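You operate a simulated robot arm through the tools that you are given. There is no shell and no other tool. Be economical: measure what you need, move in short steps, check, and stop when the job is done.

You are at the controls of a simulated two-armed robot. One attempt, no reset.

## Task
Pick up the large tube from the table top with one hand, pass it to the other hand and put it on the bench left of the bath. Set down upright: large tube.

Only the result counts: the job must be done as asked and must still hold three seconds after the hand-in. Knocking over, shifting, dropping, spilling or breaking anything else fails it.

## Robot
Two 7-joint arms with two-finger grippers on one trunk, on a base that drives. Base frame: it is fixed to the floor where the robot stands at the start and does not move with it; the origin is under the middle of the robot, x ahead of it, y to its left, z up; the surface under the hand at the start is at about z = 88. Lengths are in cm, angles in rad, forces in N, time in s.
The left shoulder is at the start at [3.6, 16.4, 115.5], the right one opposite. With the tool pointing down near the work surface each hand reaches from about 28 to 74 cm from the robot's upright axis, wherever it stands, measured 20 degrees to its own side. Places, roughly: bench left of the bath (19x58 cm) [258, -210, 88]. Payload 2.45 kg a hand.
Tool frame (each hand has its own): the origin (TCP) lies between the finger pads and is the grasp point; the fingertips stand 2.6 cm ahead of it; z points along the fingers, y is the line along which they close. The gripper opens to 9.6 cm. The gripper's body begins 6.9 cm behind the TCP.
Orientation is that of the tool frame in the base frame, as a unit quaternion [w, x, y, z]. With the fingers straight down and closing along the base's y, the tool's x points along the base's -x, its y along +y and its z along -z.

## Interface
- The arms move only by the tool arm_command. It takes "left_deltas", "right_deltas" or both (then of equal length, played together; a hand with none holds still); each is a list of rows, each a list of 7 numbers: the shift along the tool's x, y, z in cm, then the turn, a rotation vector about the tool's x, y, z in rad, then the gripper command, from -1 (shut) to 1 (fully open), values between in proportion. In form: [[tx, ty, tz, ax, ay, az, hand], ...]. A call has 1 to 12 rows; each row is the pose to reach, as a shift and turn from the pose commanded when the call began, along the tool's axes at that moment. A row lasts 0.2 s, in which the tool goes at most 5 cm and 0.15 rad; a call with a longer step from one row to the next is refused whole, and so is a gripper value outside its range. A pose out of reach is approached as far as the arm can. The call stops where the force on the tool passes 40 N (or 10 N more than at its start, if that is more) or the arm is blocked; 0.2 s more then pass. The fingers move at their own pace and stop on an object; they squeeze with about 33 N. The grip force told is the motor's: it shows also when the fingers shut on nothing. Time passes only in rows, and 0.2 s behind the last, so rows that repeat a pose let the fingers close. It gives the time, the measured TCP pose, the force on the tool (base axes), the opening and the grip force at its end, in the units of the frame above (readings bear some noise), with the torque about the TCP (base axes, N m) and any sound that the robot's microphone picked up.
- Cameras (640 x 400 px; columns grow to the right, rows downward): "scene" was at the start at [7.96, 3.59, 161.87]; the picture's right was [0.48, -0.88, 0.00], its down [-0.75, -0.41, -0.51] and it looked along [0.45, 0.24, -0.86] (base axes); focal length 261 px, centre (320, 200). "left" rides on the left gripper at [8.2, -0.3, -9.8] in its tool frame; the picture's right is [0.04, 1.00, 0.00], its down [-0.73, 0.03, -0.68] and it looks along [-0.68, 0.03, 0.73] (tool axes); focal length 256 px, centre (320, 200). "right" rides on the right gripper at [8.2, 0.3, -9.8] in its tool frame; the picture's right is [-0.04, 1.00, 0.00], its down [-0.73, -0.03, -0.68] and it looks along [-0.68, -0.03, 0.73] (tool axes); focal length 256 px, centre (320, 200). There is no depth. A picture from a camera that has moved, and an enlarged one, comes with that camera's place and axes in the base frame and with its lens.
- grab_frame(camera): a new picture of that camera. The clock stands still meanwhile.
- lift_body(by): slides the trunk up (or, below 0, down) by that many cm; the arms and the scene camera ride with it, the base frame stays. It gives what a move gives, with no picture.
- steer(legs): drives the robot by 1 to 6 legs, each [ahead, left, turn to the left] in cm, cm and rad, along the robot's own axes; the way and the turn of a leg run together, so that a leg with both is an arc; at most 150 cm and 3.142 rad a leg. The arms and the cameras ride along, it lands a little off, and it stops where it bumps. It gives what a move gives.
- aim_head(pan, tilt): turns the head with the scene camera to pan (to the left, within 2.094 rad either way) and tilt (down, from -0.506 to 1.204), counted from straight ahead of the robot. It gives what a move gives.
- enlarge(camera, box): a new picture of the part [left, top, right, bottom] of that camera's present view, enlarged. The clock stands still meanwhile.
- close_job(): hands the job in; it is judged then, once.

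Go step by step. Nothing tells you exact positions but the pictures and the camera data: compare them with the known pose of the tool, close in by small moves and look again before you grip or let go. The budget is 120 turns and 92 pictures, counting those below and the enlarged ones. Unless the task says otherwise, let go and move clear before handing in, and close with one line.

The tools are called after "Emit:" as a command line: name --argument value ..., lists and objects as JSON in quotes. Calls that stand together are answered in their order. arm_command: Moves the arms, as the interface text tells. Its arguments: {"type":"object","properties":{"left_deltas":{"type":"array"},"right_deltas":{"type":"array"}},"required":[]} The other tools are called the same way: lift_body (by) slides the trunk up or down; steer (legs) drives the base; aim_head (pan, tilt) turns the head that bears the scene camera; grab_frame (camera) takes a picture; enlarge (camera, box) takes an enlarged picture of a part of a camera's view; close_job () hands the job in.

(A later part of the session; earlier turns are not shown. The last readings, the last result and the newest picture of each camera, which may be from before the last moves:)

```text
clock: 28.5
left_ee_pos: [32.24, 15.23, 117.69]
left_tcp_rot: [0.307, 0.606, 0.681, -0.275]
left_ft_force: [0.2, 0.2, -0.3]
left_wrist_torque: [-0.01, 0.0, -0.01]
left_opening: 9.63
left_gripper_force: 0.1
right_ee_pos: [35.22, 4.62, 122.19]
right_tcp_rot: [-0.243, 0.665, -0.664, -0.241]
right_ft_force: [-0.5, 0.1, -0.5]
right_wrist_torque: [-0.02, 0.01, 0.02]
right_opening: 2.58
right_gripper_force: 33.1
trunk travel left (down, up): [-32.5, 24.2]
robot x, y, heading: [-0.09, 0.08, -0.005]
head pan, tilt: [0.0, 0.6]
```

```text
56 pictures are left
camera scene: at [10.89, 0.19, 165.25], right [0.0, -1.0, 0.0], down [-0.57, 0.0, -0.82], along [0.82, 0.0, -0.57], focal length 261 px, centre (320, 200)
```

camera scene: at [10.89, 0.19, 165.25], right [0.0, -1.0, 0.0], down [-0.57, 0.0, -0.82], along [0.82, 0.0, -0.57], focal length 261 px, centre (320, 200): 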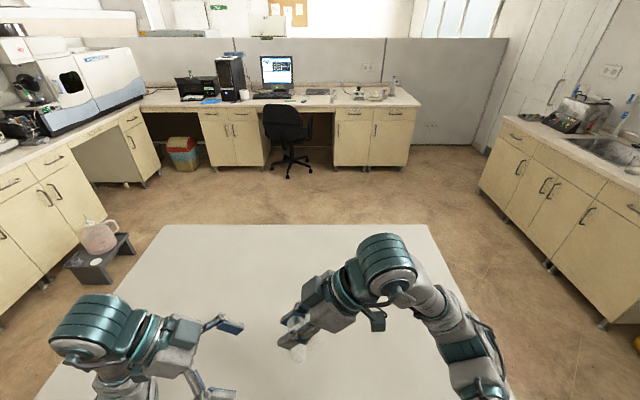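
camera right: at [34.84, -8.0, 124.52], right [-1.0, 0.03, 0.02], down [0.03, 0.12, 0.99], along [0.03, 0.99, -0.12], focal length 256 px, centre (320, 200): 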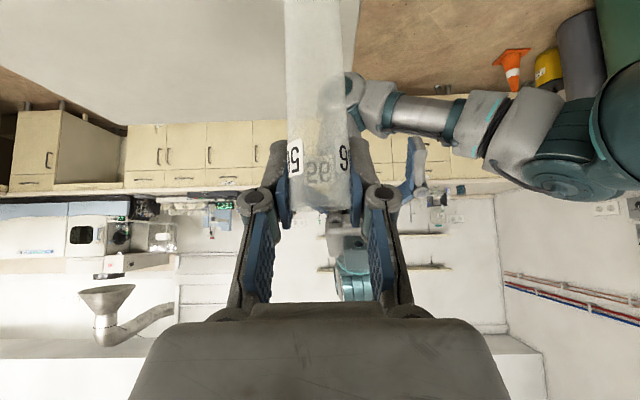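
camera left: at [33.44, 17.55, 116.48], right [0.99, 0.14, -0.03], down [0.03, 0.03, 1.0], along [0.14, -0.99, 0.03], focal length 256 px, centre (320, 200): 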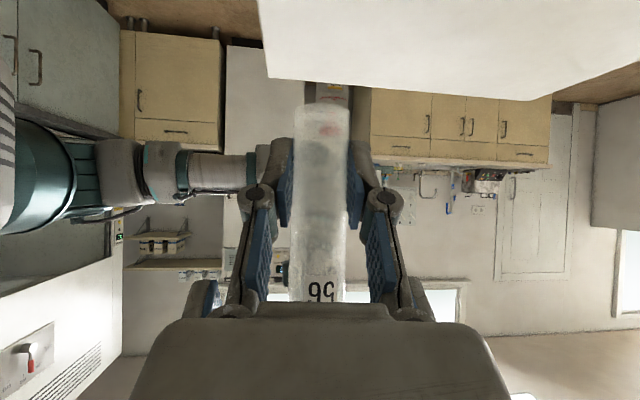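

The bath seems to be the unit at the left end of the sink counter, around picture (340, 165). I zoom into that spot.

Emit:
aim_head --pan -0.68 --tilt 0.3

Emit:
enlarge --camera "scene" --box '[270, 120, 470, 240]'

```text
clock: 29.5
left_ee_pos: [32.29, 15.21, 117.63]
left_tcp_rot: [0.308, 0.605, 0.681, -0.275]
left_ft_force: [0.0, -0.2, 0.0]
left_wrist_torque: [0.02, 0.04, 0.0]
left_opening: 9.59
left_gripper_force: 0.0
right_ee_pos: [35.23, 4.54, 122.29]
right_tcp_rot: [-0.243, 0.664, -0.664, -0.242]
right_ft_force: [-1.2, 0.0, -0.1]
right_wrist_torque: [0.0, -0.05, -0.02]
right_opening: 2.62
right_gripper_force: 33.3
trunk travel left (down, up): [-32.5, 24.2]
robot x, y, heading: [-0.1, -0.01, 0.003]
head pan, tilt: [-0.681, 0.3]
```

```text
3.20 times, centred on (370, 180) of scene
camera zoom: at [9.33, -5.67, 168.01], right [-0.63, -0.78, 0.0], down [-0.23, 0.18, -0.95], along [0.74, -0.6, -0.3], focal length 835 px, centre (160, 264)
```

zoom: 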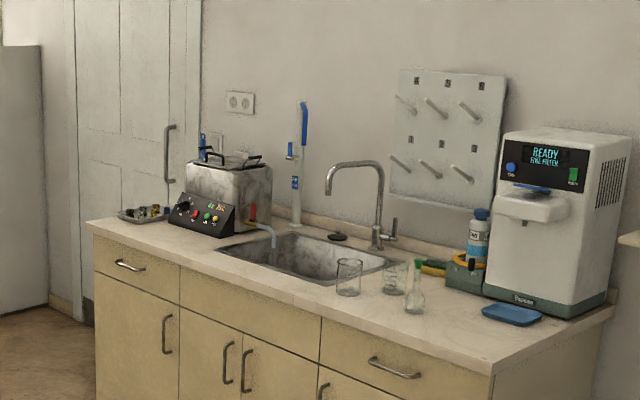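

The bench strip left of the bath has a small tray at the back and free room in front, around (258, -195). Before driving I turn the right hand to point forward with the tube upright, at a comfortable spot.

Emit:
arm_command --right_deltas '[[1.1, -0.8, -0.9, 0.085, 0, 0.1, -1], [2.1, -1.6, -1.8, 0.169, 0, 0.2, -1], [3.2, -2.4, -2.7, 0.254, 0, 0.3, -1], [4.2, -3.3, -3.6, 0.339, 0, 0.4, -1], [5.3, -4.1, -4.5, 0.423, 0, 0.5, -1], [6.3, -4.9, -5.4, 0.508, 0, 0.6, -1], [7.4, -5.7, -6.3, 0.593, 0, 0.7, -1], [8.4, -6.5, -7.2, 0.677, 0, 0.8, -1], [9.5, -7.3, -8.1, 0.762, 0, 0.9, -1], [10.6, -8.2, -9, 0.847, 0, 1.0, -1], [11.6, -9, -9.9, 0.931, 0, 1.1, -1], [12.67, -9.8, -10.74, 1.016, 0, 1.2, -1]]'

Emit:
grab_frame --camera "right"

```text
clock: 32.1
left_ee_pos: [32.18, 15.05, 117.7]
left_tcp_rot: [0.308, 0.605, 0.681, -0.274]
left_ft_force: [0.3, -0.4, 0.1]
left_wrist_torque: [-0.02, 0.01, -0.01]
left_opening: 9.58
left_gripper_force: 0.0
right_ee_pos: [44.98, -12.17, 122.29]
right_tcp_rot: [0.345, 0.003, 0.939, -0.002]
right_ft_force: [0.0, -0.8, -0.3]
right_wrist_torque: [0.04, -0.02, 0.0]
right_opening: 2.58
right_gripper_force: 33.2
trunk travel left (down, up): [-32.5, 24.2]
robot x, y, heading: [-0.23, 0.37, 0.001]
head pan, tilt: [-0.681, 0.3]
```

```text
54 pictures are left
camera right: at [32.46, -11.7, 124.54], right [0.04, 1.0, 0.02], down [0.12, -0.03, 0.99], along [0.99, -0.03, -0.12], focal length 256 px, centre (320, 200)
```

right: 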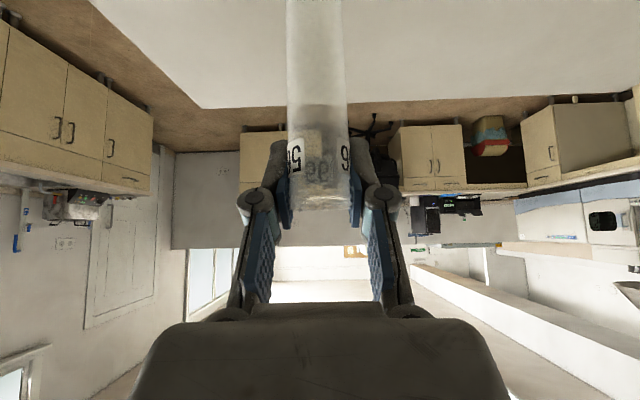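

The tube hangs upright in the right hand, pointing forward. The table covers about x 28–103, y > -47; I back off a little, strafe right past it, and then go ahead.

Emit:
steer --legs '[[-10, 0, 0], [0, -112, 0]]'

Emit:
grab_frame --camera "scene"

Emit:
aim_head --pan 0 --tilt 0.5

Emit:
grab_frame --camera "scene"

```text
clock: 38.6
left_ee_pos: [22.23, -96.58, 117.58]
left_tcp_rot: [0.308, 0.605, 0.68, -0.277]
left_ft_force: [0.2, 1.5, 0.0]
left_wrist_torque: [-0.02, 0.01, 0.0]
left_opening: 9.59
left_gripper_force: 0.2
right_ee_pos: [35.01, -123.89, 122.37]
right_tcp_rot: [0.346, 0.0, 0.938, -0.004]
right_ft_force: [-0.2, -0.4, -0.5]
right_wrist_torque: [-0.04, 0.03, 0.0]
right_opening: 2.58
right_gripper_force: 32.9
trunk travel left (down, up): [-32.5, 24.2]
robot x, y, heading: [-9.77, -112.16, -0.002]
head pan, tilt: [-0.681, 0.3]
```

```text
53 pictures are left
camera scene: at [-0.65, -117.2, 168.04], right [-0.63, -0.78, 0.01], down [-0.23, 0.18, -0.96], along [0.74, -0.6, -0.29], focal length 261 px, centre (320, 200)
```

scene: 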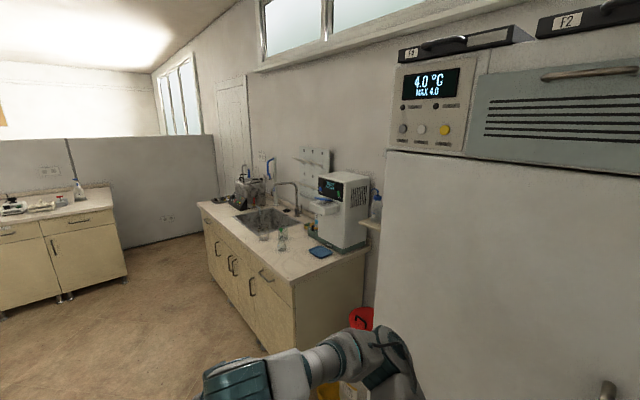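

```text
clock: 39.6
left_ee_pos: [22.01, -97.14, 117.76]
left_tcp_rot: [0.308, 0.606, 0.68, -0.274]
left_ft_force: [-0.5, -0.9, -0.2]
left_wrist_torque: [0.0, 0.0, 0.0]
left_opening: 9.6
left_gripper_force: 0.1
right_ee_pos: [34.8, -124.44, 122.44]
right_tcp_rot: [0.346, 0.001, 0.938, -0.002]
right_ft_force: [0.1, -0.2, 0.1]
right_wrist_torque: [-0.01, 0.02, -0.01]
right_opening: 2.6
right_gripper_force: 33.3
trunk travel left (down, up): [-32.5, 24.2]
robot x, y, heading: [-9.74, -112.29, -0.001]
head pan, tilt: [0.0, 0.499]
```

```text
52 pictures are left
camera scene: at [1.19, -111.98, 166.16], right [0.0, -1.0, 0.0], down [-0.48, 0.0, -0.88], along [0.88, 0.0, -0.48], focal length 261 px, centre (320, 200)
```

scene: 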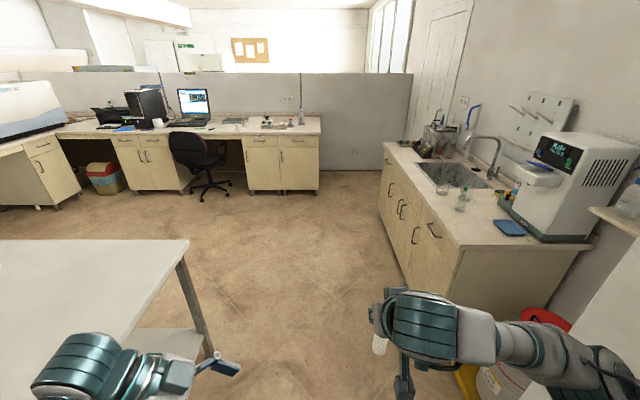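

The way ahead between table and counter is clear. I drive forward to about x 254 and turn to face the counter.

Emit:
steer --legs '[[134, 9, 0], [131, 0, 0], [0, 0, -1.571]]'

Emit:
grab_frame --camera "scene"

```text
clock: 56.3
left_ee_pos: [268.99, -134.07, 117.76]
left_tcp_rot: [0.026, 0.909, 0.056, -0.411]
left_ft_force: [0.1, 0.0, -0.4]
left_wrist_torque: [-0.03, 0.0, -0.02]
left_opening: 9.63
left_gripper_force: 0.2
right_ee_pos: [241.85, -147.02, 122.51]
right_tcp_rot: [0.244, 0.662, 0.665, -0.245]
right_ft_force: [-0.3, 0.5, -0.2]
right_wrist_torque: [0.0, 0.0, 0.0]
right_opening: 2.58
right_gripper_force: 32.6
trunk travel left (down, up): [-32.5, 24.2]
robot x, y, heading: [253.47, -101.83, -1.563]
head pan, tilt: [0.0, 0.499]
```

```text
51 pictures are left
camera scene: at [253.64, -113.57, 166.16], right [-1.0, -0.01, 0.0], down [0.0, 0.48, -0.88], along [0.01, -0.88, -0.48], focal length 261 px, centre (320, 200)
```

scene: 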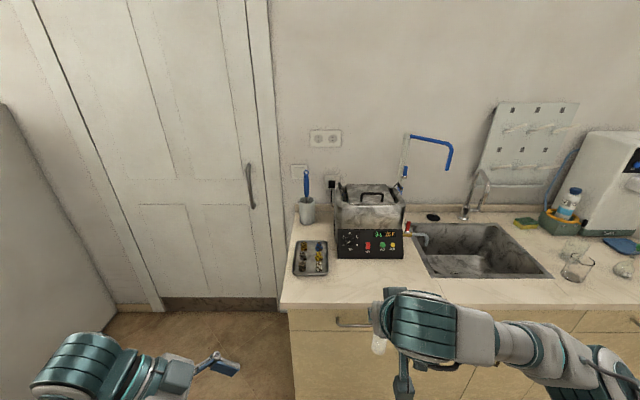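

I am facing the counter: the strip left of the bath runs from x≈248 to 268, front edge at y≈-177, with a vial tray at y -192 to -216. I zoom in to fix the free spot in front of the tray.

Emit:
aim_head --pan 0 --tilt 0.75

Emit:
enlarge --camera "scene" --box '[260, 100, 420, 260]'

```text
clock: 57.1
left_ee_pos: [269.01, -133.6, 118.09]
left_tcp_rot: [0.027, 0.909, 0.055, -0.411]
left_ft_force: [-0.4, 0.3, 0.2]
left_wrist_torque: [0.02, 0.0, 0.02]
left_opening: 9.61
left_gripper_force: 0.0
right_ee_pos: [241.69, -146.66, 122.6]
right_tcp_rot: [0.246, 0.661, 0.665, -0.246]
right_ft_force: [-0.7, -0.5, -0.8]
right_wrist_torque: [0.04, 0.01, -0.01]
right_opening: 2.52
right_gripper_force: 32.9
trunk travel left (down, up): [-32.5, 24.2]
robot x, y, heading: [253.71, -102.06, -1.564]
head pan, tilt: [0.0, 0.75]
```

```text
2.50 times, centred on (340, 180) of scene
camera zoom: at [253.6, -112.72, 163.98], right [-1.0, -0.01, 0.0], down [0.0, 0.68, -0.73], along [0.0, -0.73, -0.68], focal length 652 px, centre (270, 250)
```

zoom: 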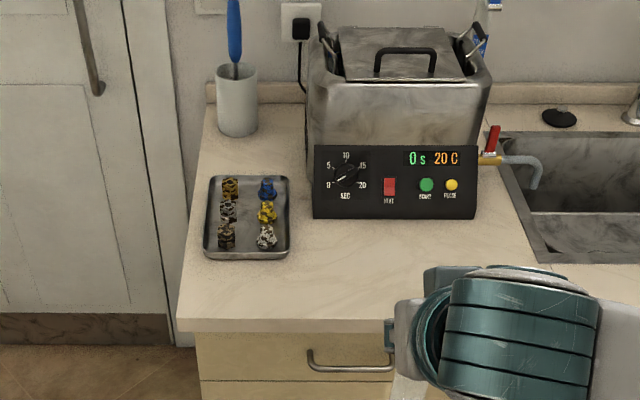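

The free spot is about (257.5, -185). I strafe left 10 cm and go ahead 30 cm.

Emit:
steer --legs '[[0, 10, 0], [30, 0, -0.007]]'

Emit:
grab_frame --camera "scene"

Emit:
grab_frame --camera "right"

```text
clock: 59.9
left_ee_pos: [279.08, -163.35, 117.9]
left_tcp_rot: [0.027, 0.909, 0.05, -0.413]
left_ft_force: [0.2, 0.1, 0.1]
left_wrist_torque: [0.02, -0.04, 0.04]
left_opening: 9.59
left_gripper_force: 0.0
right_ee_pos: [251.93, -176.11, 122.53]
right_tcp_rot: [0.244, 0.663, 0.663, -0.249]
right_ft_force: [-0.1, 0.0, -0.5]
right_wrist_torque: [0.02, 0.0, 0.0]
right_opening: 2.58
right_gripper_force: 33.2
trunk travel left (down, up): [-32.5, 24.2]
robot x, y, heading: [263.74, -131.5, -1.572]
head pan, tilt: [0.0, 0.75]
```

```text
49 pictures are left
camera scene: at [267.19, -142.34, 163.89], right [-1.0, 0.0, 0.02], down [-0.02, 0.69, -0.73], along [-0.01, -0.73, -0.68], focal length 261 px, centre (320, 200)
```

scene: 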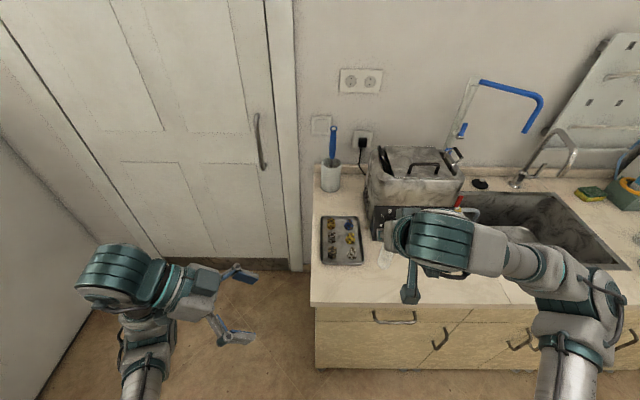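

```text
48 pictures are left
camera right: at [252.22, -163.45, 124.77], right [1.0, -0.03, 0.02], down [-0.02, -0.11, 0.99], along [-0.03, -0.99, -0.11], focal length 256 px, centre (320, 200)
```

right: 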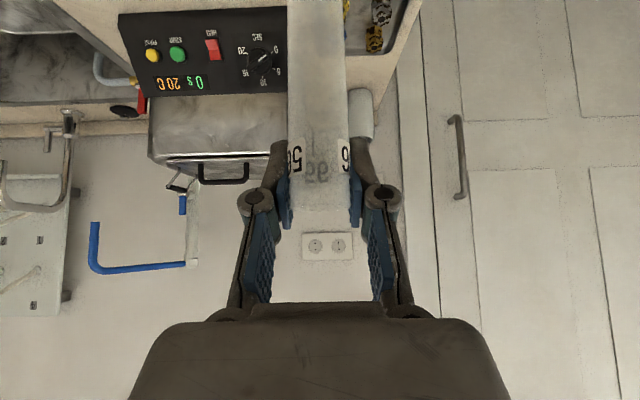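

The tube is at (251.9, -176.1), just over the counter's front edge. I shift it over to the target spot at the same height and look again.

Emit:
arm_command --right_deltas '[[-1.35, 1.1, 1.16, 0, 0, 0, -1], [-2.7, 2.2, 2.3, 0, 0, 0, -1], [-4.05, 3.4, 3.5, 0, 0, 0, -1], [-5.4, 4.5, 4.7, 0, 0, 0, -1], [-6.75, 5.6, 5.82, 0, 0, 0, -1], [-6.75, 5.6, 5.82, 0, 0, 0, -1]]'

Emit:
grab_frame --camera "scene"

Emit:
grab_frame --camera "right"

```text
clock: 61.3
left_ee_pos: [278.1, -162.95, 118.3]
left_tcp_rot: [0.031, 0.912, 0.05, -0.406]
left_ft_force: [-0.4, -0.2, 0.1]
left_wrist_torque: [0.03, -0.07, 0.01]
left_opening: 9.59
left_gripper_force: 0.1
right_ee_pos: [256.45, -184.48, 122.9]
right_tcp_rot: [0.25, 0.663, 0.661, -0.247]
right_ft_force: [0.5, 0.5, 0.4]
right_wrist_torque: [-0.03, 0.04, 0.0]
right_opening: 2.57
right_gripper_force: 33.2
trunk travel left (down, up): [-32.5, 24.2]
robot x, y, heading: [264.11, -132.15, -1.57]
head pan, tilt: [0.0, 0.75]
```

```text
47 pictures are left
camera scene: at [262.62, -142.24, 163.95], right [-1.0, 0.0, -0.01], down [0.01, 0.68, -0.73], along [0.0, -0.73, -0.68], focal length 261 px, centre (320, 200)
```

scene: 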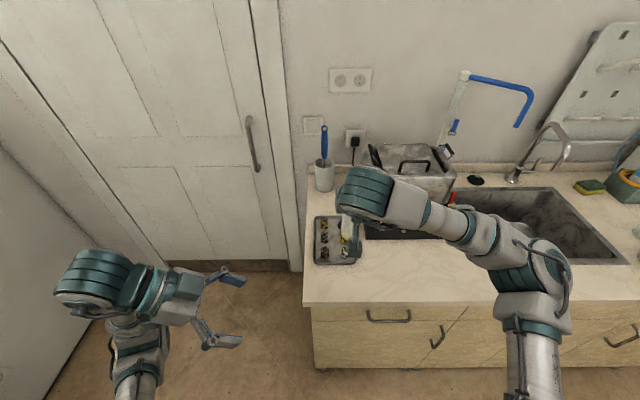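

```text
46 pictures are left
camera right: at [256.72, -171.76, 124.96], right [1.0, -0.03, 0.03], down [-0.04, -0.1, 0.99], along [-0.03, -0.99, -0.11], focal length 256 px, centre (320, 200)
```

right: 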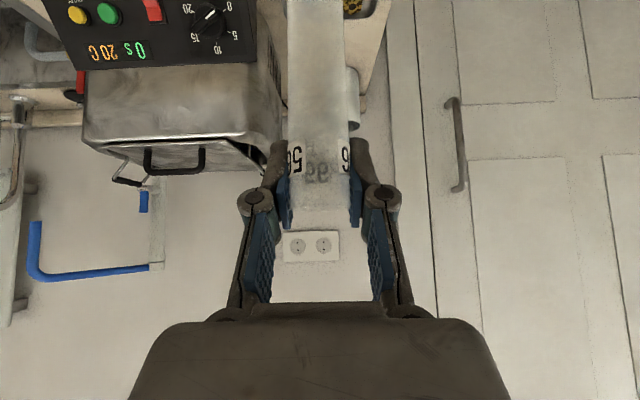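

The trunk seems to be swaying slightly after the drive. I hold still for a couple of seconds and measure again.

Emit:
arm_command --right_deltas '[[0, 0, 0, 0, 0, 0, -1], [0, 0, 0, 0, 0, 0, -1], [0, 0, 0, 0, 0, 0, -1], [0, 0, 0, 0, 0, 0, -1], [0, 0, 0, 0, 0, 0, -1], [0, 0, 0, 0, 0, 0, -1], [0, 0, 0, 0, 0, 0, -1], [0, 0, 0, 0, 0, 0, -1], [0, 0, 0, 0, 0, 0, -1], [0, 0, 0, 0, 0, 0, -1], [0, 0, 0, 0, 0, 0, -1], [0, 0, 0, 0, 0, 0, -1]]'

Emit:
enlarge --camera "scene" --box '[280, 130, 460, 320]'

```text
clock: 63.9
left_ee_pos: [275.07, -163.02, 118.43]
left_tcp_rot: [0.029, 0.916, 0.049, -0.398]
left_ft_force: [-0.4, 0.2, -0.4]
left_wrist_torque: [-0.04, -0.05, 0.01]
left_opening: 9.59
left_gripper_force: 0.1
right_ee_pos: [253.15, -184.65, 122.54]
right_tcp_rot: [0.255, 0.668, 0.657, -0.24]
right_ft_force: [-0.9, -0.7, -0.7]
right_wrist_torque: [-0.01, -0.02, 0.02]
right_opening: 2.58
right_gripper_force: 32.9
trunk travel left (down, up): [-32.5, 24.2]
robot x, y, heading: [263.69, -131.87, -1.571]
head pan, tilt: [0.0, 0.75]
```

```text
2.11 times, centred on (370, 225) of scene
camera zoom: at [258.98, -142.48, 163.86], right [-1.0, 0.0, -0.03], down [0.02, 0.69, -0.73], along [0.02, -0.73, -0.69], focal length 549 px, centre (215, 147)
```

zoom: 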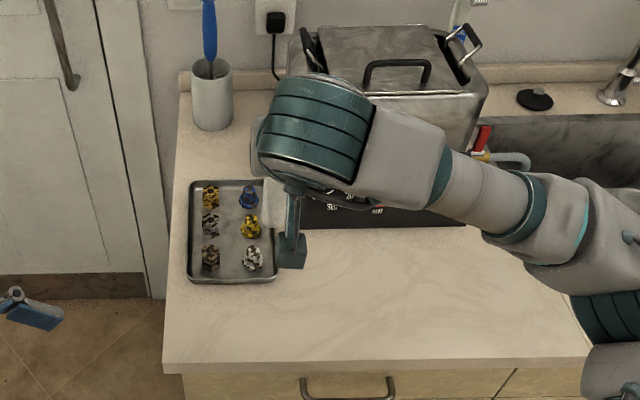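

The trunk still leans: everything has moved toward -x by about 3 cm. I wait again to see how it trends.

Emit:
arm_command --right_deltas '[[0, 0, 0, 0, 0, 0, -1], [0, 0, 0, 0, 0, 0, -1], [0, 0, 0, 0, 0, 0, -1], [0, 0, 0, 0, 0, 0, -1]]'

Emit:
arm_command --right_deltas '[[0, 0, 0, 0, 0, 0, -1], [0, 0, 0, 0, 0, 0, -1], [0, 0, 0, 0, 0, 0, -1], [0, 0, 0, 0, 0, 0, -1]]'

Emit:
arm_command --right_deltas '[[0, 0, 0, 0, 0, 0, -1], [0, 0, 0, 0, 0, 0, -1], [0, 0, 0, 0, 0, 0, -1], [0, 0, 0, 0, 0, 0, -1]]'

Emit:
grab_frame --camera "scene"

```text
clock: 64.9
left_ee_pos: [278.8, -163.19, 118.15]
left_tcp_rot: [0.03, 0.911, 0.053, -0.408]
left_ft_force: [0.3, -0.6, -0.7]
left_wrist_torque: [0.03, 0.02, -0.02]
left_opening: 9.63
left_gripper_force: 0.1
right_ee_pos: [257.19, -184.53, 122.9]
right_tcp_rot: [0.248, 0.662, 0.663, -0.247]
right_ft_force: [1.3, 1.0, -0.3]
right_wrist_torque: [-0.03, 0.06, -0.11]
right_opening: 2.57
right_gripper_force: 32.9
trunk travel left (down, up): [-32.5, 24.2]
robot x, y, heading: [264.16, -131.9, -1.573]
head pan, tilt: [0.0, 0.75]
```

```text
clock: 66.1
left_ee_pos: [279.98, -162.7, 118.15]
left_tcp_rot: [0.03, 0.909, 0.053, -0.412]
left_ft_force: [-0.9, -0.8, -0.3]
left_wrist_torque: [-0.01, -0.06, 0.0]
left_opening: 9.59
left_gripper_force: 0.0
right_ee_pos: [258.52, -184.21, 123.15]
right_tcp_rot: [0.248, 0.659, 0.665, -0.25]
right_ft_force: [0.4, 1.3, -0.2]
right_wrist_torque: [-0.05, 0.05, -0.04]
right_opening: 2.59
right_gripper_force: 32.6
trunk travel left (down, up): [-32.5, 24.2]
robot x, y, heading: [265.1, -131.83, -1.568]
head pan, tilt: [0.0, 0.75]
stopped in row 4 (right hand): the arm was blocked; the commanded pose is now the measured one
```

```text
clock: 67.1
left_ee_pos: [277.08, -162.64, 118.39]
left_tcp_rot: [0.031, 0.914, 0.051, -0.401]
left_ft_force: [-0.3, 0.6, -0.3]
left_wrist_torque: [-0.01, 0.03, -0.02]
left_opening: 9.62
left_gripper_force: 0.0
right_ee_pos: [255.36, -184.15, 122.95]
right_tcp_rot: [0.255, 0.663, 0.661, -0.242]
right_ft_force: [-0.5, -0.3, -0.2]
right_wrist_torque: [0.02, -0.06, -0.01]
right_opening: 2.6
right_gripper_force: 32.9
trunk travel left (down, up): [-32.5, 24.2]
robot x, y, heading: [264.33, -131.88, -1.57]
head pan, tilt: [0.0, 0.75]
```

```text
44 pictures are left
camera scene: at [265.25, -142.39, 163.96], right [-1.0, 0.0, 0.01], down [-0.01, 0.69, -0.73], along [0.0, -0.73, -0.69], focal length 261 px, centre (320, 200)
```

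scene: 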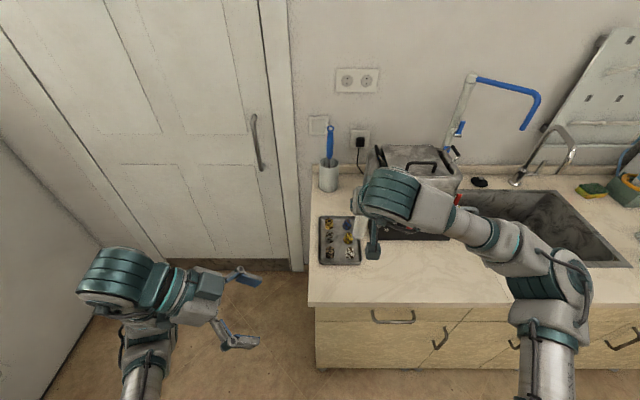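

The robot keeps rocking by about ±3 cm, perhaps because its base touches the cabinet. I back off 10 cm and check whether it settles.

Emit:
steer --legs '[[-10, 0, 0]]'

Emit:
arm_command --right_deltas '[[0, 0, 0, 0, 0, 0, -1], [0, 0, 0, 0, 0, 0, -1], [0, 0, 0, 0, 0, 0, -1], [0, 0, 0, 0, 0, 0, -1], [0, 0, 0, 0, 0, 0, -1], [0, 0, 0, 0, 0, 0, -1]]'

Emit:
arm_command --right_deltas '[[0, 0, 0, 0, 0, 0, -1], [0, 0, 0, 0, 0, 0, -1], [0, 0, 0, 0, 0, 0, -1], [0, 0, 0, 0, 0, 0, -1]]'

Emit:
arm_command --right_deltas '[[0, 0, 0, 0, 0, 0, -1], [0, 0, 0, 0, 0, 0, -1], [0, 0, 0, 0, 0, 0, -1], [0, 0, 0, 0, 0, 0, -1], [0, 0, 0, 0, 0, 0, -1], [0, 0, 0, 0, 0, 0, -1]]'

Emit:
grab_frame --camera "scene"

```text
clock: 68.2
left_ee_pos: [275.05, -152.71, 118.63]
left_tcp_rot: [0.031, 0.917, 0.051, -0.394]
left_ft_force: [0.4, 0.8, 0.5]
left_wrist_torque: [-0.05, -0.01, 0.05]
left_opening: 9.57
left_gripper_force: 0.0
right_ee_pos: [253.32, -174.21, 122.64]
right_tcp_rot: [0.26, 0.666, 0.658, -0.237]
right_ft_force: [-2.2, -0.4, -0.7]
right_wrist_torque: [0.06, -0.13, 0.14]
right_opening: 2.55
right_gripper_force: 33.1
trunk travel left (down, up): [-32.5, 24.2]
robot x, y, heading: [263.89, -121.73, -1.569]
head pan, tilt: [0.0, 0.75]
```

```text
clock: 69.6
left_ee_pos: [279.27, -152.23, 118.28]
left_tcp_rot: [0.033, 0.91, 0.052, -0.411]
left_ft_force: [0.0, -0.2, -0.5]
left_wrist_torque: [-0.01, 0.04, -0.04]
left_opening: 9.6
left_gripper_force: 0.2
right_ee_pos: [257.77, -173.79, 123.31]
right_tcp_rot: [0.248, 0.661, 0.662, -0.25]
right_ft_force: [-0.4, 0.7, -0.4]
right_wrist_torque: [-0.01, -0.01, -0.01]
right_opening: 2.58
right_gripper_force: 33.5
trunk travel left (down, up): [-32.5, 24.2]
robot x, y, heading: [263.95, -121.62, -1.571]
head pan, tilt: [0.0, 0.75]
```

```text
clock: 70.6
left_ee_pos: [276.69, -152.16, 118.6]
left_tcp_rot: [0.034, 0.913, 0.049, -0.403]
left_ft_force: [-0.1, 1.5, -0.4]
left_wrist_torque: [-0.02, -0.01, -0.01]
left_opening: 9.59
left_gripper_force: 0.2
right_ee_pos: [254.86, -173.82, 123.03]
right_tcp_rot: [0.255, 0.664, 0.659, -0.244]
right_ft_force: [-0.9, -0.4, 0.0]
right_wrist_torque: [0.02, -0.07, 0.07]
right_opening: 2.57
right_gripper_force: 33.5
trunk travel left (down, up): [-32.5, 24.2]
robot x, y, heading: [263.77, -121.78, -1.573]
head pan, tilt: [0.0, 0.75]
```

```text
clock: 72.2
left_ee_pos: [281.61, -151.91, 118.2]
left_tcp_rot: [0.033, 0.907, 0.053, -0.416]
left_ft_force: [0.5, -0.8, -0.7]
left_wrist_torque: [0.05, -0.02, 0.03]
left_opening: 9.63
left_gripper_force: 0.1
right_ee_pos: [260.26, -173.27, 123.66]
right_tcp_rot: [0.248, 0.656, 0.665, -0.255]
right_ft_force: [1.8, 0.6, -0.9]
right_wrist_torque: [-0.03, 0.03, -0.07]
right_opening: 2.58
right_gripper_force: 33.0
trunk travel left (down, up): [-32.5, 24.2]
robot x, y, heading: [264.89, -121.9, -1.569]
head pan, tilt: [0.0, 0.75]
stopped in row 6 (right hand): the arm was blocked; the commanded pose is now the measured one
```

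```text
43 pictures are left
camera scene: at [268.22, -132.34, 163.92], right [-1.0, 0.0, 0.02], down [-0.02, 0.68, -0.73], along [-0.01, -0.73, -0.68], focal length 261 px, centre (320, 200)
```

scene: 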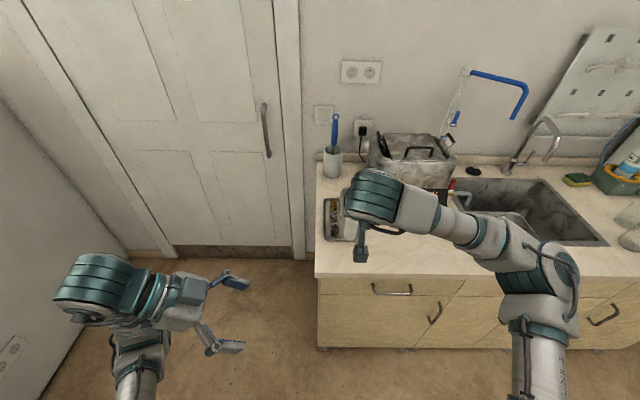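

Still rocking without touching the cabinet. I look down at the base to see whether something is under it or against it.

Emit:
aim_head --pan 0 --tilt 1.2

Emit:
grab_frame --camera "scene"

Emit:
arm_command --left_deltas '[[0, 0, 0, 0, 0, 0, 1], [0, 0, 0, 0, 0, 0, 1], [0, 0, 0, 0, 0, 0, 1], [0, 0, 0, 0, 0, 0, 1], [0, 0, 0, 0, 0, 0, 1], [0, 0, 0, 0, 0, 0, 1], [0, 0, 0, 0, 0, 0, 1], [0, 0, 0, 0, 0, 0, 1], [0, 0, 0, 0, 0, 0, 1], [0, 0, 0, 0, 0, 0, 1], [0, 0, 0, 0, 0, 0, 1], [0, 0, 0, 0, 0, 0, 1]]'

Emit:
arm_command --left_deltas '[[0, 0, 0, 0, 0, 0, 1]]'

Emit:
arm_command --left_deltas '[[0, 0, 0, 0, 0, 0, 1]]'

Emit:
arm_command --left_deltas '[[0, 0, 0, 0, 0, 0, 1]]'

```text
clock: 73.1
left_ee_pos: [281.29, -152.09, 118.23]
left_tcp_rot: [0.033, 0.907, 0.053, -0.416]
left_ft_force: [-0.4, -0.3, -0.5]
left_wrist_torque: [0.02, 0.0, 0.0]
left_opening: 9.6
left_gripper_force: 0.0
right_ee_pos: [260.1, -173.42, 123.53]
right_tcp_rot: [0.249, 0.656, 0.665, -0.255]
right_ft_force: [1.2, 1.2, 0.2]
right_wrist_torque: [-0.04, 0.07, -0.01]
right_opening: 2.56
right_gripper_force: 32.4
trunk travel left (down, up): [-32.5, 24.2]
robot x, y, heading: [264.78, -121.68, -1.564]
head pan, tilt: [0.0, 1.201]
```

```text
42 pictures are left
camera scene: at [267.84, -129.69, 160.77], right [-1.0, 0.0, 0.02], down [-0.01, 0.93, -0.36], along [-0.02, -0.36, -0.93], focal length 261 px, centre (320, 200)
```

scene: 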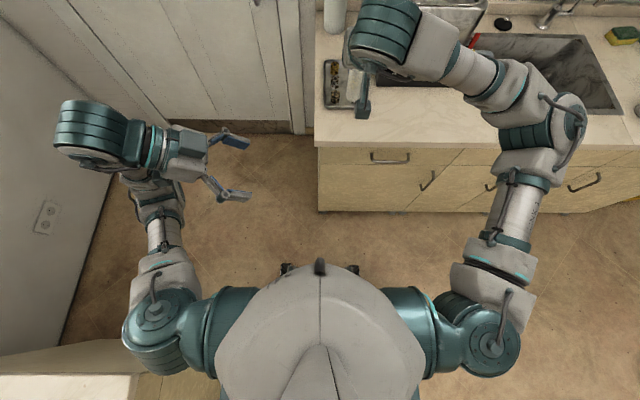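

```text
clock: 75.7
left_ee_pos: [281.93, -151.91, 118.15]
left_tcp_rot: [0.033, 0.906, 0.055, -0.417]
left_ft_force: [0.1, -1.7, -0.4]
left_wrist_torque: [0.07, 0.05, 0.0]
left_opening: 9.61
left_gripper_force: 0.0
right_ee_pos: [260.59, -173.42, 123.49]
right_tcp_rot: [0.247, 0.656, 0.666, -0.255]
right_ft_force: [1.2, 0.3, -0.4]
right_wrist_torque: [-0.05, 0.09, -0.09]
right_opening: 2.58
right_gripper_force: 33.3
trunk travel left (down, up): [-32.5, 24.2]
robot x, y, heading: [264.68, -121.84, -1.57]
head pan, tilt: [0.0, 1.201]
```

```text
clock: 76.1
left_ee_pos: [277.51, -151.97, 118.46]
left_tcp_rot: [0.035, 0.913, 0.052, -0.403]
left_ft_force: [0.5, 0.1, 0.4]
left_wrist_torque: [-0.02, 0.01, 0.02]
left_opening: 9.6
left_gripper_force: 0.0
right_ee_pos: [255.87, -173.43, 123.43]
right_tcp_rot: [0.256, 0.661, 0.661, -0.246]
right_ft_force: [0.2, 0.1, -1.4]
right_wrist_torque: [0.02, -0.02, 0.03]
right_opening: 2.58
right_gripper_force: 33.5
trunk travel left (down, up): [-32.5, 24.2]
robot x, y, heading: [264.29, -121.59, -1.571]
head pan, tilt: [0.0, 1.201]
```

```text
clock: 76.5
left_ee_pos: [281.86, -151.97, 118.18]
left_tcp_rot: [0.034, 0.907, 0.054, -0.416]
left_ft_force: [-0.2, -0.4, 0.8]
left_wrist_torque: [-0.03, -0.04, 0.03]
left_opening: 9.57
left_gripper_force: 0.0
right_ee_pos: [260.65, -173.37, 123.54]
right_tcp_rot: [0.247, 0.655, 0.666, -0.256]
right_ft_force: [1.4, 0.2, 0.4]
right_wrist_torque: [-0.02, 0.01, -0.03]
right_opening: 2.58
right_gripper_force: 33.1
trunk travel left (down, up): [-32.5, 24.2]
robot x, y, heading: [265.31, -121.69, -1.566]
head pan, tilt: [0.0, 1.201]
```

```text
clock: 76.9
left_ee_pos: [277.86, -151.86, 118.52]
left_tcp_rot: [0.035, 0.912, 0.051, -0.405]
left_ft_force: [0.1, 0.7, -0.3]
left_wrist_torque: [-0.01, -0.02, 0.03]
left_opening: 9.59
left_gripper_force: 0.2
right_ee_pos: [256.28, -173.38, 123.35]
right_tcp_rot: [0.256, 0.661, 0.661, -0.246]
right_ft_force: [-1.1, -0.8, -0.1]
right_wrist_torque: [0.04, -0.06, 0.05]
right_opening: 2.58
right_gripper_force: 33.4
trunk travel left (down, up): [-32.5, 24.2]
robot x, y, heading: [264.3, -121.85, -1.57]
head pan, tilt: [0.0, 1.201]
```

The robot rocks side to side in a steady way, about ±2.3 cm at the hands, with nothing touching it. I lower the trunk to bring the weight down and see whether that damps the rocking.

Emit:
lift_body --by -12

Emit:
arm_command --left_deltas '[[0, 0, 0, 0, 0, 0, 1]]'

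Emit:
arm_command --left_deltas '[[0, 0, 0, 0, 0, 0, 1]]'

Emit:
arm_command --left_deltas '[[0, 0, 0, 0, 0, 0, 1]]'

```text
clock: 78.4
left_ee_pos: [280.77, -151.88, 106.43]
left_tcp_rot: [0.033, 0.908, 0.052, -0.414]
left_ft_force: [0.2, -0.2, -0.7]
left_wrist_torque: [0.05, 0.0, 0.01]
left_opening: 9.6
left_gripper_force: 0.0
right_ee_pos: [259.33, -173.27, 111.62]
right_tcp_rot: [0.249, 0.657, 0.665, -0.254]
right_ft_force: [0.7, 0.7, 0.4]
right_wrist_torque: [-0.03, 0.04, -0.02]
right_opening: 2.59
right_gripper_force: 32.9
trunk travel left (down, up): [-20.5, 36.2]
robot x, y, heading: [264.66, -121.85, -1.573]
head pan, tilt: [0.0, 1.201]
```

```text
clock: 78.8
left_ee_pos: [278.47, -152.0, 106.55]
left_tcp_rot: [0.035, 0.911, 0.052, -0.407]
left_ft_force: [0.1, 0.3, 1.0]
left_wrist_torque: [-0.03, -0.01, 0.0]
left_opening: 9.58
left_gripper_force: 0.1
right_ee_pos: [256.93, -173.38, 111.43]
right_tcp_rot: [0.254, 0.66, 0.661, -0.248]
right_ft_force: [-0.5, -0.5, 0.1]
right_wrist_torque: [0.07, -0.03, 0.03]
right_opening: 2.57
right_gripper_force: 33.0
trunk travel left (down, up): [-20.5, 36.2]
robot x, y, heading: [264.48, -121.93, -1.57]
head pan, tilt: [0.0, 1.201]
```

```text
clock: 79.2
left_ee_pos: [281.03, -152.01, 106.14]
left_tcp_rot: [0.033, 0.908, 0.053, -0.415]
left_ft_force: [0.6, -0.5, -0.4]
left_wrist_torque: [0.01, 0.0, -0.01]
left_opening: 9.59
left_gripper_force: 0.1
right_ee_pos: [259.71, -173.36, 111.45]
right_tcp_rot: [0.249, 0.656, 0.665, -0.254]
right_ft_force: [0.3, 0.2, -0.2]
right_wrist_torque: [0.0, 0.06, 0.0]
right_opening: 2.58
right_gripper_force: 33.0
trunk travel left (down, up): [-20.5, 36.2]
robot x, y, heading: [265.1, -122.05, -1.568]
head pan, tilt: [0.0, 1.201]
```

```text
clock: 79.6
left_ee_pos: [278.34, -152.0, 106.45]
left_tcp_rot: [0.034, 0.912, 0.051, -0.405]
left_ft_force: [-1.0, 0.6, -0.2]
left_wrist_torque: [0.01, -0.1, 0.0]
left_opening: 9.6
left_gripper_force: 0.1
right_ee_pos: [256.85, -173.5, 111.45]
right_tcp_rot: [0.255, 0.66, 0.662, -0.247]
right_ft_force: [-1.0, 0.2, 0.1]
right_wrist_torque: [-0.01, -0.07, 0.06]
right_opening: 2.59
right_gripper_force: 32.5
trunk travel left (down, up): [-20.5, 36.2]
robot x, y, heading: [264.22, -121.98, -1.572]
head pan, tilt: [0.0, 1.201]
```

Lowering the trunk reduced the rocking to about ±1.4 cm. I try a small strafe back right, to where the robot stood still before.

Emit:
steer --legs '[[0, -8, 0]]'

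Emit:
arm_command --left_deltas '[[0, 0, 0, 0, 0, 0, 1]]'

Emit:
arm_command --left_deltas '[[0, 0, 0, 0, 0, 0, 1]]'

Emit:
arm_command --left_deltas '[[0, 0, 0, 0, 0, 0, 1]]'

Emit:
arm_command --left_deltas '[[0, 0, 0, 0, 0, 0, 1]]'

```text
clock: 80.7
left_ee_pos: [276.68, -151.92, 105.86]
left_tcp_rot: [0.033, 0.902, 0.055, -0.426]
left_ft_force: [1.0, -2.0, -0.2]
left_wrist_torque: [0.08, -0.03, -0.05]
left_opening: 9.58
left_gripper_force: 0.0
right_ee_pos: [255.5, -173.08, 111.82]
right_tcp_rot: [0.242, 0.652, 0.669, -0.264]
right_ft_force: [3.3, 1.2, -0.3]
right_wrist_torque: [-0.08, 0.17, -0.11]
right_opening: 2.59
right_gripper_force: 32.7
trunk travel left (down, up): [-20.5, 36.2]
robot x, y, heading: [258.05, -121.66, -1.57]
head pan, tilt: [0.0, 1.201]
```

```text
clock: 81.3
left_ee_pos: [268.92, -151.32, 107.17]
left_tcp_rot: [0.039, 0.916, 0.049, -0.396]
left_ft_force: [0.4, 0.0, 0.3]
left_wrist_torque: [-0.04, 0.03, 0.01]
left_opening: 9.58
left_gripper_force: 0.0
right_ee_pos: [247.07, -172.7, 111.89]
right_tcp_rot: [0.263, 0.662, 0.658, -0.245]
right_ft_force: [-1.1, -0.9, -0.8]
right_wrist_torque: [0.1, -0.15, 0.1]
right_opening: 2.59
right_gripper_force: 33.1
trunk travel left (down, up): [-20.5, 36.2]
robot x, y, heading: [256.95, -122.23, -1.574]
head pan, tilt: [0.0, 1.201]
stopped in row 1 (left hand): the arm was blocked; the commanded pose is now the measured one
```

```text
clock: 81.9
left_ee_pos: [271.05, -150.9, 107.1]
left_tcp_rot: [0.041, 0.914, 0.051, -0.401]
left_ft_force: [0.0, 0.5, 0.7]
left_wrist_torque: [0.01, -0.04, 0.01]
left_opening: 9.59
left_gripper_force: 0.0
right_ee_pos: [249.49, -172.22, 112.32]
right_tcp_rot: [0.263, 0.657, 0.66, -0.251]
right_ft_force: [-1.4, -0.4, 0.2]
right_wrist_torque: [0.01, -0.04, 0.04]
right_opening: 2.57
right_gripper_force: 32.6
trunk travel left (down, up): [-20.5, 36.2]
robot x, y, heading: [257.56, -122.08, -1.573]
head pan, tilt: [0.0, 1.201]
stopped in row 1 (left hand): the arm was blocked; the commanded pose is now the measured one
```

```text
clock: 82.3
left_ee_pos: [273.37, -151.08, 106.83]
left_tcp_rot: [0.039, 0.91, 0.053, -0.409]
left_ft_force: [0.2, -1.3, -1.0]
left_wrist_torque: [0.0, 0.0, -0.02]
left_opening: 9.6
left_gripper_force: 0.0
right_ee_pos: [252.22, -172.17, 112.38]
right_tcp_rot: [0.256, 0.654, 0.663, -0.258]
right_ft_force: [1.3, -0.2, -0.9]
right_wrist_torque: [-0.04, 0.02, -0.05]
right_opening: 2.58
right_gripper_force: 32.7
trunk travel left (down, up): [-20.5, 36.2]
robot x, y, heading: [258.51, -122.24, -1.57]
head pan, tilt: [0.0, 1.201]
```

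```text
clock: 82.7
left_ee_pos: [271.63, -150.99, 106.91]
left_tcp_rot: [0.041, 0.912, 0.052, -0.405]
left_ft_force: [0.1, -0.1, -0.2]
left_wrist_torque: [0.05, -0.01, 0.02]
left_opening: 9.59
left_gripper_force: 0.0
right_ee_pos: [250.23, -172.25, 112.34]
right_tcp_rot: [0.26, 0.657, 0.661, -0.253]
right_ft_force: [-0.2, 0.1, -0.2]
right_wrist_torque: [0.01, -0.05, 0.01]
right_opening: 2.57
right_gripper_force: 33.5
trunk travel left (down, up): [-20.5, 36.2]
robot x, y, heading: [257.53, -122.05, -1.571]
head pan, tilt: [0.0, 1.201]
```

The rocking is smaller now (±1 cm). I let time pass using only head motion, so the arms are not disturbed.

Emit:
aim_head --pan 0 --tilt 0.9

Emit:
aim_head --pan 0 --tilt 0.95

Emit:
aim_head --pan 0 --tilt 0.9

Emit:
aim_head --pan 0 --tilt 0.95

Emit:
aim_head --pan 0 --tilt 0.9

```text
clock: 83.5
left_ee_pos: [272.52, -150.91, 106.86]
left_tcp_rot: [0.04, 0.911, 0.052, -0.407]
left_ft_force: [-0.7, -0.4, 1.0]
left_wrist_torque: [0.0, -0.06, 0.0]
left_opening: 9.59
left_gripper_force: 0.0
right_ee_pos: [251.05, -172.25, 112.34]
right_tcp_rot: [0.258, 0.655, 0.663, -0.254]
right_ft_force: [0.4, 0.8, -0.1]
right_wrist_torque: [0.0, -0.04, 0.0]
right_opening: 2.58
right_gripper_force: 32.8
trunk travel left (down, up): [-20.5, 36.2]
robot x, y, heading: [258.13, -122.1, -1.57]
head pan, tilt: [0.0, 0.901]
```

```text
clock: 84.1
left_ee_pos: [274.67, -150.95, 106.59]
left_tcp_rot: [0.039, 0.908, 0.053, -0.414]
left_ft_force: [0.4, 0.2, -0.6]
left_wrist_torque: [0.0, -0.02, 0.01]
left_opening: 9.61
left_gripper_force: 0.0
right_ee_pos: [253.44, -172.16, 112.48]
right_tcp_rot: [0.253, 0.653, 0.665, -0.26]
right_ft_force: [1.3, 1.0, -0.2]
right_wrist_torque: [-0.03, 0.04, 0.0]
right_opening: 2.6
right_gripper_force: 32.6
trunk travel left (down, up): [-20.5, 36.2]
robot x, y, heading: [258.44, -121.87, -1.57]
head pan, tilt: [0.0, 0.949]
```

```text
clock: 84.7
left_ee_pos: [272.03, -150.99, 106.91]
left_tcp_rot: [0.041, 0.912, 0.052, -0.405]
left_ft_force: [0.7, -0.7, 0.3]
left_wrist_torque: [-0.01, 0.02, -0.05]
left_opening: 9.6
left_gripper_force: 0.0
right_ee_pos: [250.7, -172.17, 112.25]
right_tcp_rot: [0.259, 0.656, 0.663, -0.253]
right_ft_force: [0.2, -0.3, 0.3]
right_wrist_torque: [0.02, -0.01, -0.02]
right_opening: 2.59
right_gripper_force: 32.9
trunk travel left (down, up): [-20.5, 36.2]
robot x, y, heading: [257.95, -121.73, -1.572]
head pan, tilt: [0.0, 0.901]
```

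```text
clock: 85.4
left_ee_pos: [270.3, -150.96, 107.13]
left_tcp_rot: [0.041, 0.914, 0.051, -0.399]
left_ft_force: [0.2, 0.5, -0.1]
left_wrist_torque: [0.0, 0.03, 0.0]
left_opening: 9.59
left_gripper_force: 0.1
right_ee_pos: [248.73, -172.2, 112.41]
right_tcp_rot: [0.265, 0.657, 0.66, -0.25]
right_ft_force: [-1.3, -0.2, 0.2]
right_wrist_torque: [0.02, -0.08, 0.06]
right_opening: 2.57
right_gripper_force: 32.0
trunk travel left (down, up): [-20.5, 36.2]
robot x, y, heading: [257.73, -122.14, -1.571]
head pan, tilt: [0.0, 0.949]
```

```text
clock: 86.0
left_ee_pos: [272.54, -150.97, 106.91]
left_tcp_rot: [0.04, 0.911, 0.053, -0.407]
left_ft_force: [-0.3, 0.0, -0.1]
left_wrist_torque: [0.01, -0.01, -0.02]
left_opening: 9.63
left_gripper_force: 0.1
right_ee_pos: [251.23, -172.16, 112.44]
right_tcp_rot: [0.258, 0.655, 0.662, -0.256]
right_ft_force: [-0.6, -0.4, -0.6]
right_wrist_torque: [0.02, -0.03, 0.02]
right_opening: 2.61
right_gripper_force: 33.1
trunk travel left (down, up): [-20.5, 36.2]
robot x, y, heading: [257.47, -122.07, -1.573]
head pan, tilt: [0.0, 0.901]
```

The rocking persists at ±2.3 cm with a period near 0.85 s, and only the long forward drive seemed to calm it before. I back straight away from the counter and see whether the rocking dies down.

Emit:
steer --legs '[[-30, 0, 0], [0, 0, 0.3], [0, 0, -0.3]]'

Emit:
aim_head --pan 0 --tilt 0.88

Emit:
aim_head --pan 0 --tilt 0.9

Emit:
aim_head --pan 0 --tilt 0.85

Emit:
grab_frame --camera "scene"

```text
clock: 88.9
left_ee_pos: [279.49, -115.95, 106.96]
left_tcp_rot: [0.091, 0.896, 0.152, -0.408]
left_ft_force: [0.4, 0.1, 0.1]
left_wrist_torque: [0.02, 0.02, -0.05]
left_opening: 9.61
left_gripper_force: 0.1
right_ee_pos: [264.63, -141.56, 112.8]
right_tcp_rot: [0.29, 0.565, 0.739, -0.225]
right_ft_force: [0.3, 0.7, 0.2]
right_wrist_torque: [-0.06, 0.07, -0.05]
right_opening: 2.59
right_gripper_force: 32.7
trunk travel left (down, up): [-20.5, 36.2]
robot x, y, heading: [258.43, -92.17, -1.322]
head pan, tilt: [0.0, 0.901]
stopped in leg 2: the robot was blocked; the commanded pose is now the measured one
```

```text
clock: 89.5
left_ee_pos: [278.69, -115.97, 107.18]
left_tcp_rot: [0.091, 0.898, 0.151, -0.404]
left_ft_force: [1.3, 0.7, -0.2]
left_wrist_torque: [0.02, 0.0, -0.02]
left_opening: 9.58
left_gripper_force: 0.0
right_ee_pos: [263.58, -141.66, 112.95]
right_tcp_rot: [0.292, 0.567, 0.737, -0.224]
right_ft_force: [-0.5, -0.8, -0.1]
right_wrist_torque: [-0.01, 0.01, 0.01]
right_opening: 2.59
right_gripper_force: 32.9
trunk travel left (down, up): [-20.5, 36.2]
robot x, y, heading: [258.01, -92.27, -1.326]
head pan, tilt: [0.0, 0.88]
```

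```text
clock: 90.2
left_ee_pos: [278.47, -115.92, 107.26]
left_tcp_rot: [0.092, 0.897, 0.151, -0.404]
left_ft_force: [-0.4, -0.6, 0.0]
left_wrist_torque: [0.03, -0.01, -0.01]
left_opening: 9.57
left_gripper_force: 0.1
right_ee_pos: [263.62, -141.68, 112.9]
right_tcp_rot: [0.293, 0.566, 0.737, -0.223]
right_ft_force: [-0.6, 0.4, -0.1]
right_wrist_torque: [-0.03, -0.01, 0.03]
right_opening: 2.59
right_gripper_force: 33.3
trunk travel left (down, up): [-20.5, 36.2]
robot x, y, heading: [258.14, -92.16, -1.328]
head pan, tilt: [0.0, 0.901]
```

```text
clock: 90.8
left_ee_pos: [278.89, -115.87, 107.15]
left_tcp_rot: [0.091, 0.897, 0.152, -0.404]
left_ft_force: [0.0, 0.1, -0.1]
left_wrist_torque: [0.0, 0.0, -0.03]
left_opening: 9.59
left_gripper_force: 0.1
right_ee_pos: [263.9, -141.55, 112.93]
right_tcp_rot: [0.291, 0.566, 0.738, -0.224]
right_ft_force: [0.4, 0.1, -1.1]
right_wrist_torque: [-0.03, 0.0, 0.0]
right_opening: 2.57
right_gripper_force: 33.3
trunk travel left (down, up): [-20.5, 36.2]
robot x, y, heading: [258.18, -92.15, -1.326]
head pan, tilt: [0.0, 0.85]
```

```text
41 pictures are left
camera scene: at [262.62, -109.65, 150.75], right [-0.97, -0.24, 0.0], down [-0.19, 0.73, -0.66], along [0.16, -0.64, -0.75], focal length 261 px, centre (320, 200)
```

scene: 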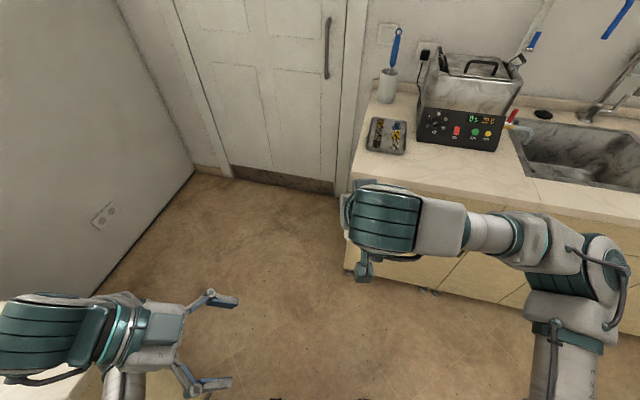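

The sway is nearly gone now (±0.3 cm). I turn back to face the counter gently and drive straight ahead, with no strafing.

Emit:
steer --legs '[[0, 0, -0.245], [34, 0, 0]]'

Emit:
aim_head --pan 0 --tilt 0.8

Emit:
aim_head --pan 0 --tilt 0.83

Emit:
aim_head --pan 0 --tilt 0.8

Emit:
grab_frame --camera "scene"

```text
clock: 93.9
left_ee_pos: [272.74, -154.2, 107.16]
left_tcp_rot: [0.043, 0.909, 0.043, -0.412]
left_ft_force: [-0.4, -0.5, -0.1]
left_wrist_torque: [0.01, 0.0, 0.0]
left_opening: 9.58
left_gripper_force: 0.1
right_ee_pos: [251.91, -175.47, 112.96]
right_tcp_rot: [0.262, 0.651, 0.664, -0.258]
right_ft_force: [-1.0, 0.0, -0.5]
right_wrist_torque: [0.02, 0.0, 0.0]
right_opening: 2.6
right_gripper_force: 32.9
trunk travel left (down, up): [-20.5, 36.2]
robot x, y, heading: [257.96, -126.11, -1.564]
head pan, tilt: [0.0, 0.85]
```

```text
clock: 94.5
left_ee_pos: [272.57, -153.8, 107.22]
left_tcp_rot: [0.043, 0.909, 0.041, -0.412]
left_ft_force: [-0.5, 0.8, -0.4]
left_wrist_torque: [-0.01, -0.03, -0.02]
left_opening: 9.6
left_gripper_force: 0.0
right_ee_pos: [251.87, -174.97, 113.07]
right_tcp_rot: [0.264, 0.651, 0.663, -0.259]
right_ft_force: [0.5, 0.5, 0.0]
right_wrist_torque: [-0.01, 0.01, -0.04]
right_opening: 2.6
right_gripper_force: 33.2
trunk travel left (down, up): [-20.5, 36.2]
robot x, y, heading: [258.07, -126.34, -1.571]
head pan, tilt: [0.0, 0.799]
```

```text
clock: 95.1
left_ee_pos: [272.48, -153.81, 107.31]
left_tcp_rot: [0.045, 0.909, 0.042, -0.412]
left_ft_force: [0.1, -0.6, 0.1]
left_wrist_torque: [-0.01, -0.01, 0.02]
left_opening: 9.64
left_gripper_force: 0.1
right_ee_pos: [251.81, -175.05, 113.16]
right_tcp_rot: [0.264, 0.651, 0.662, -0.26]
right_ft_force: [0.6, 0.0, -0.4]
right_wrist_torque: [0.03, -0.01, -0.01]
right_opening: 2.59
right_gripper_force: 33.6
trunk travel left (down, up): [-20.5, 36.2]
robot x, y, heading: [258.04, -126.26, -1.569]
head pan, tilt: [0.0, 0.831]
```

```text
clock: 95.7
left_ee_pos: [272.54, -153.85, 107.2]
left_tcp_rot: [0.044, 0.909, 0.041, -0.411]
left_ft_force: [0.4, -0.6, 0.2]
left_wrist_torque: [0.0, -0.01, 0.01]
left_opening: 9.6
left_gripper_force: 0.1
right_ee_pos: [251.7, -175.16, 113.04]
right_tcp_rot: [0.264, 0.651, 0.663, -0.259]
right_ft_force: [0.0, 0.2, 0.6]
right_wrist_torque: [0.02, -0.04, 0.02]
right_opening: 2.59
right_gripper_force: 33.1
trunk travel left (down, up): [-20.5, 36.2]
robot x, y, heading: [258.0, -125.75, -1.562]
head pan, tilt: [0.0, 0.799]
```

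```text
40 pictures are left
camera scene: at [258.17, -144.48, 151.15], right [-1.0, 0.0, 0.0], down [0.0, 0.72, -0.69], along [0.0, -0.69, -0.72], focal length 261 px, centre (320, 200)
```

scene: 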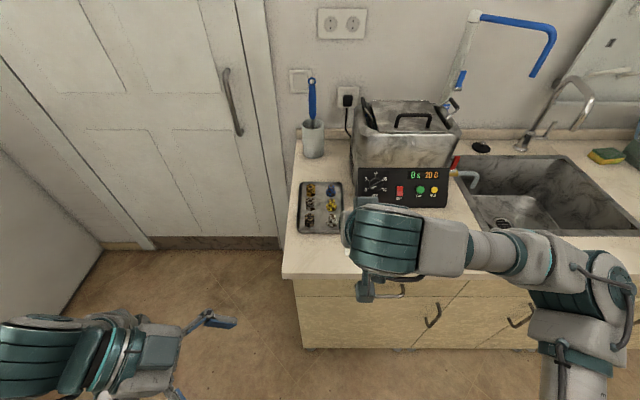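

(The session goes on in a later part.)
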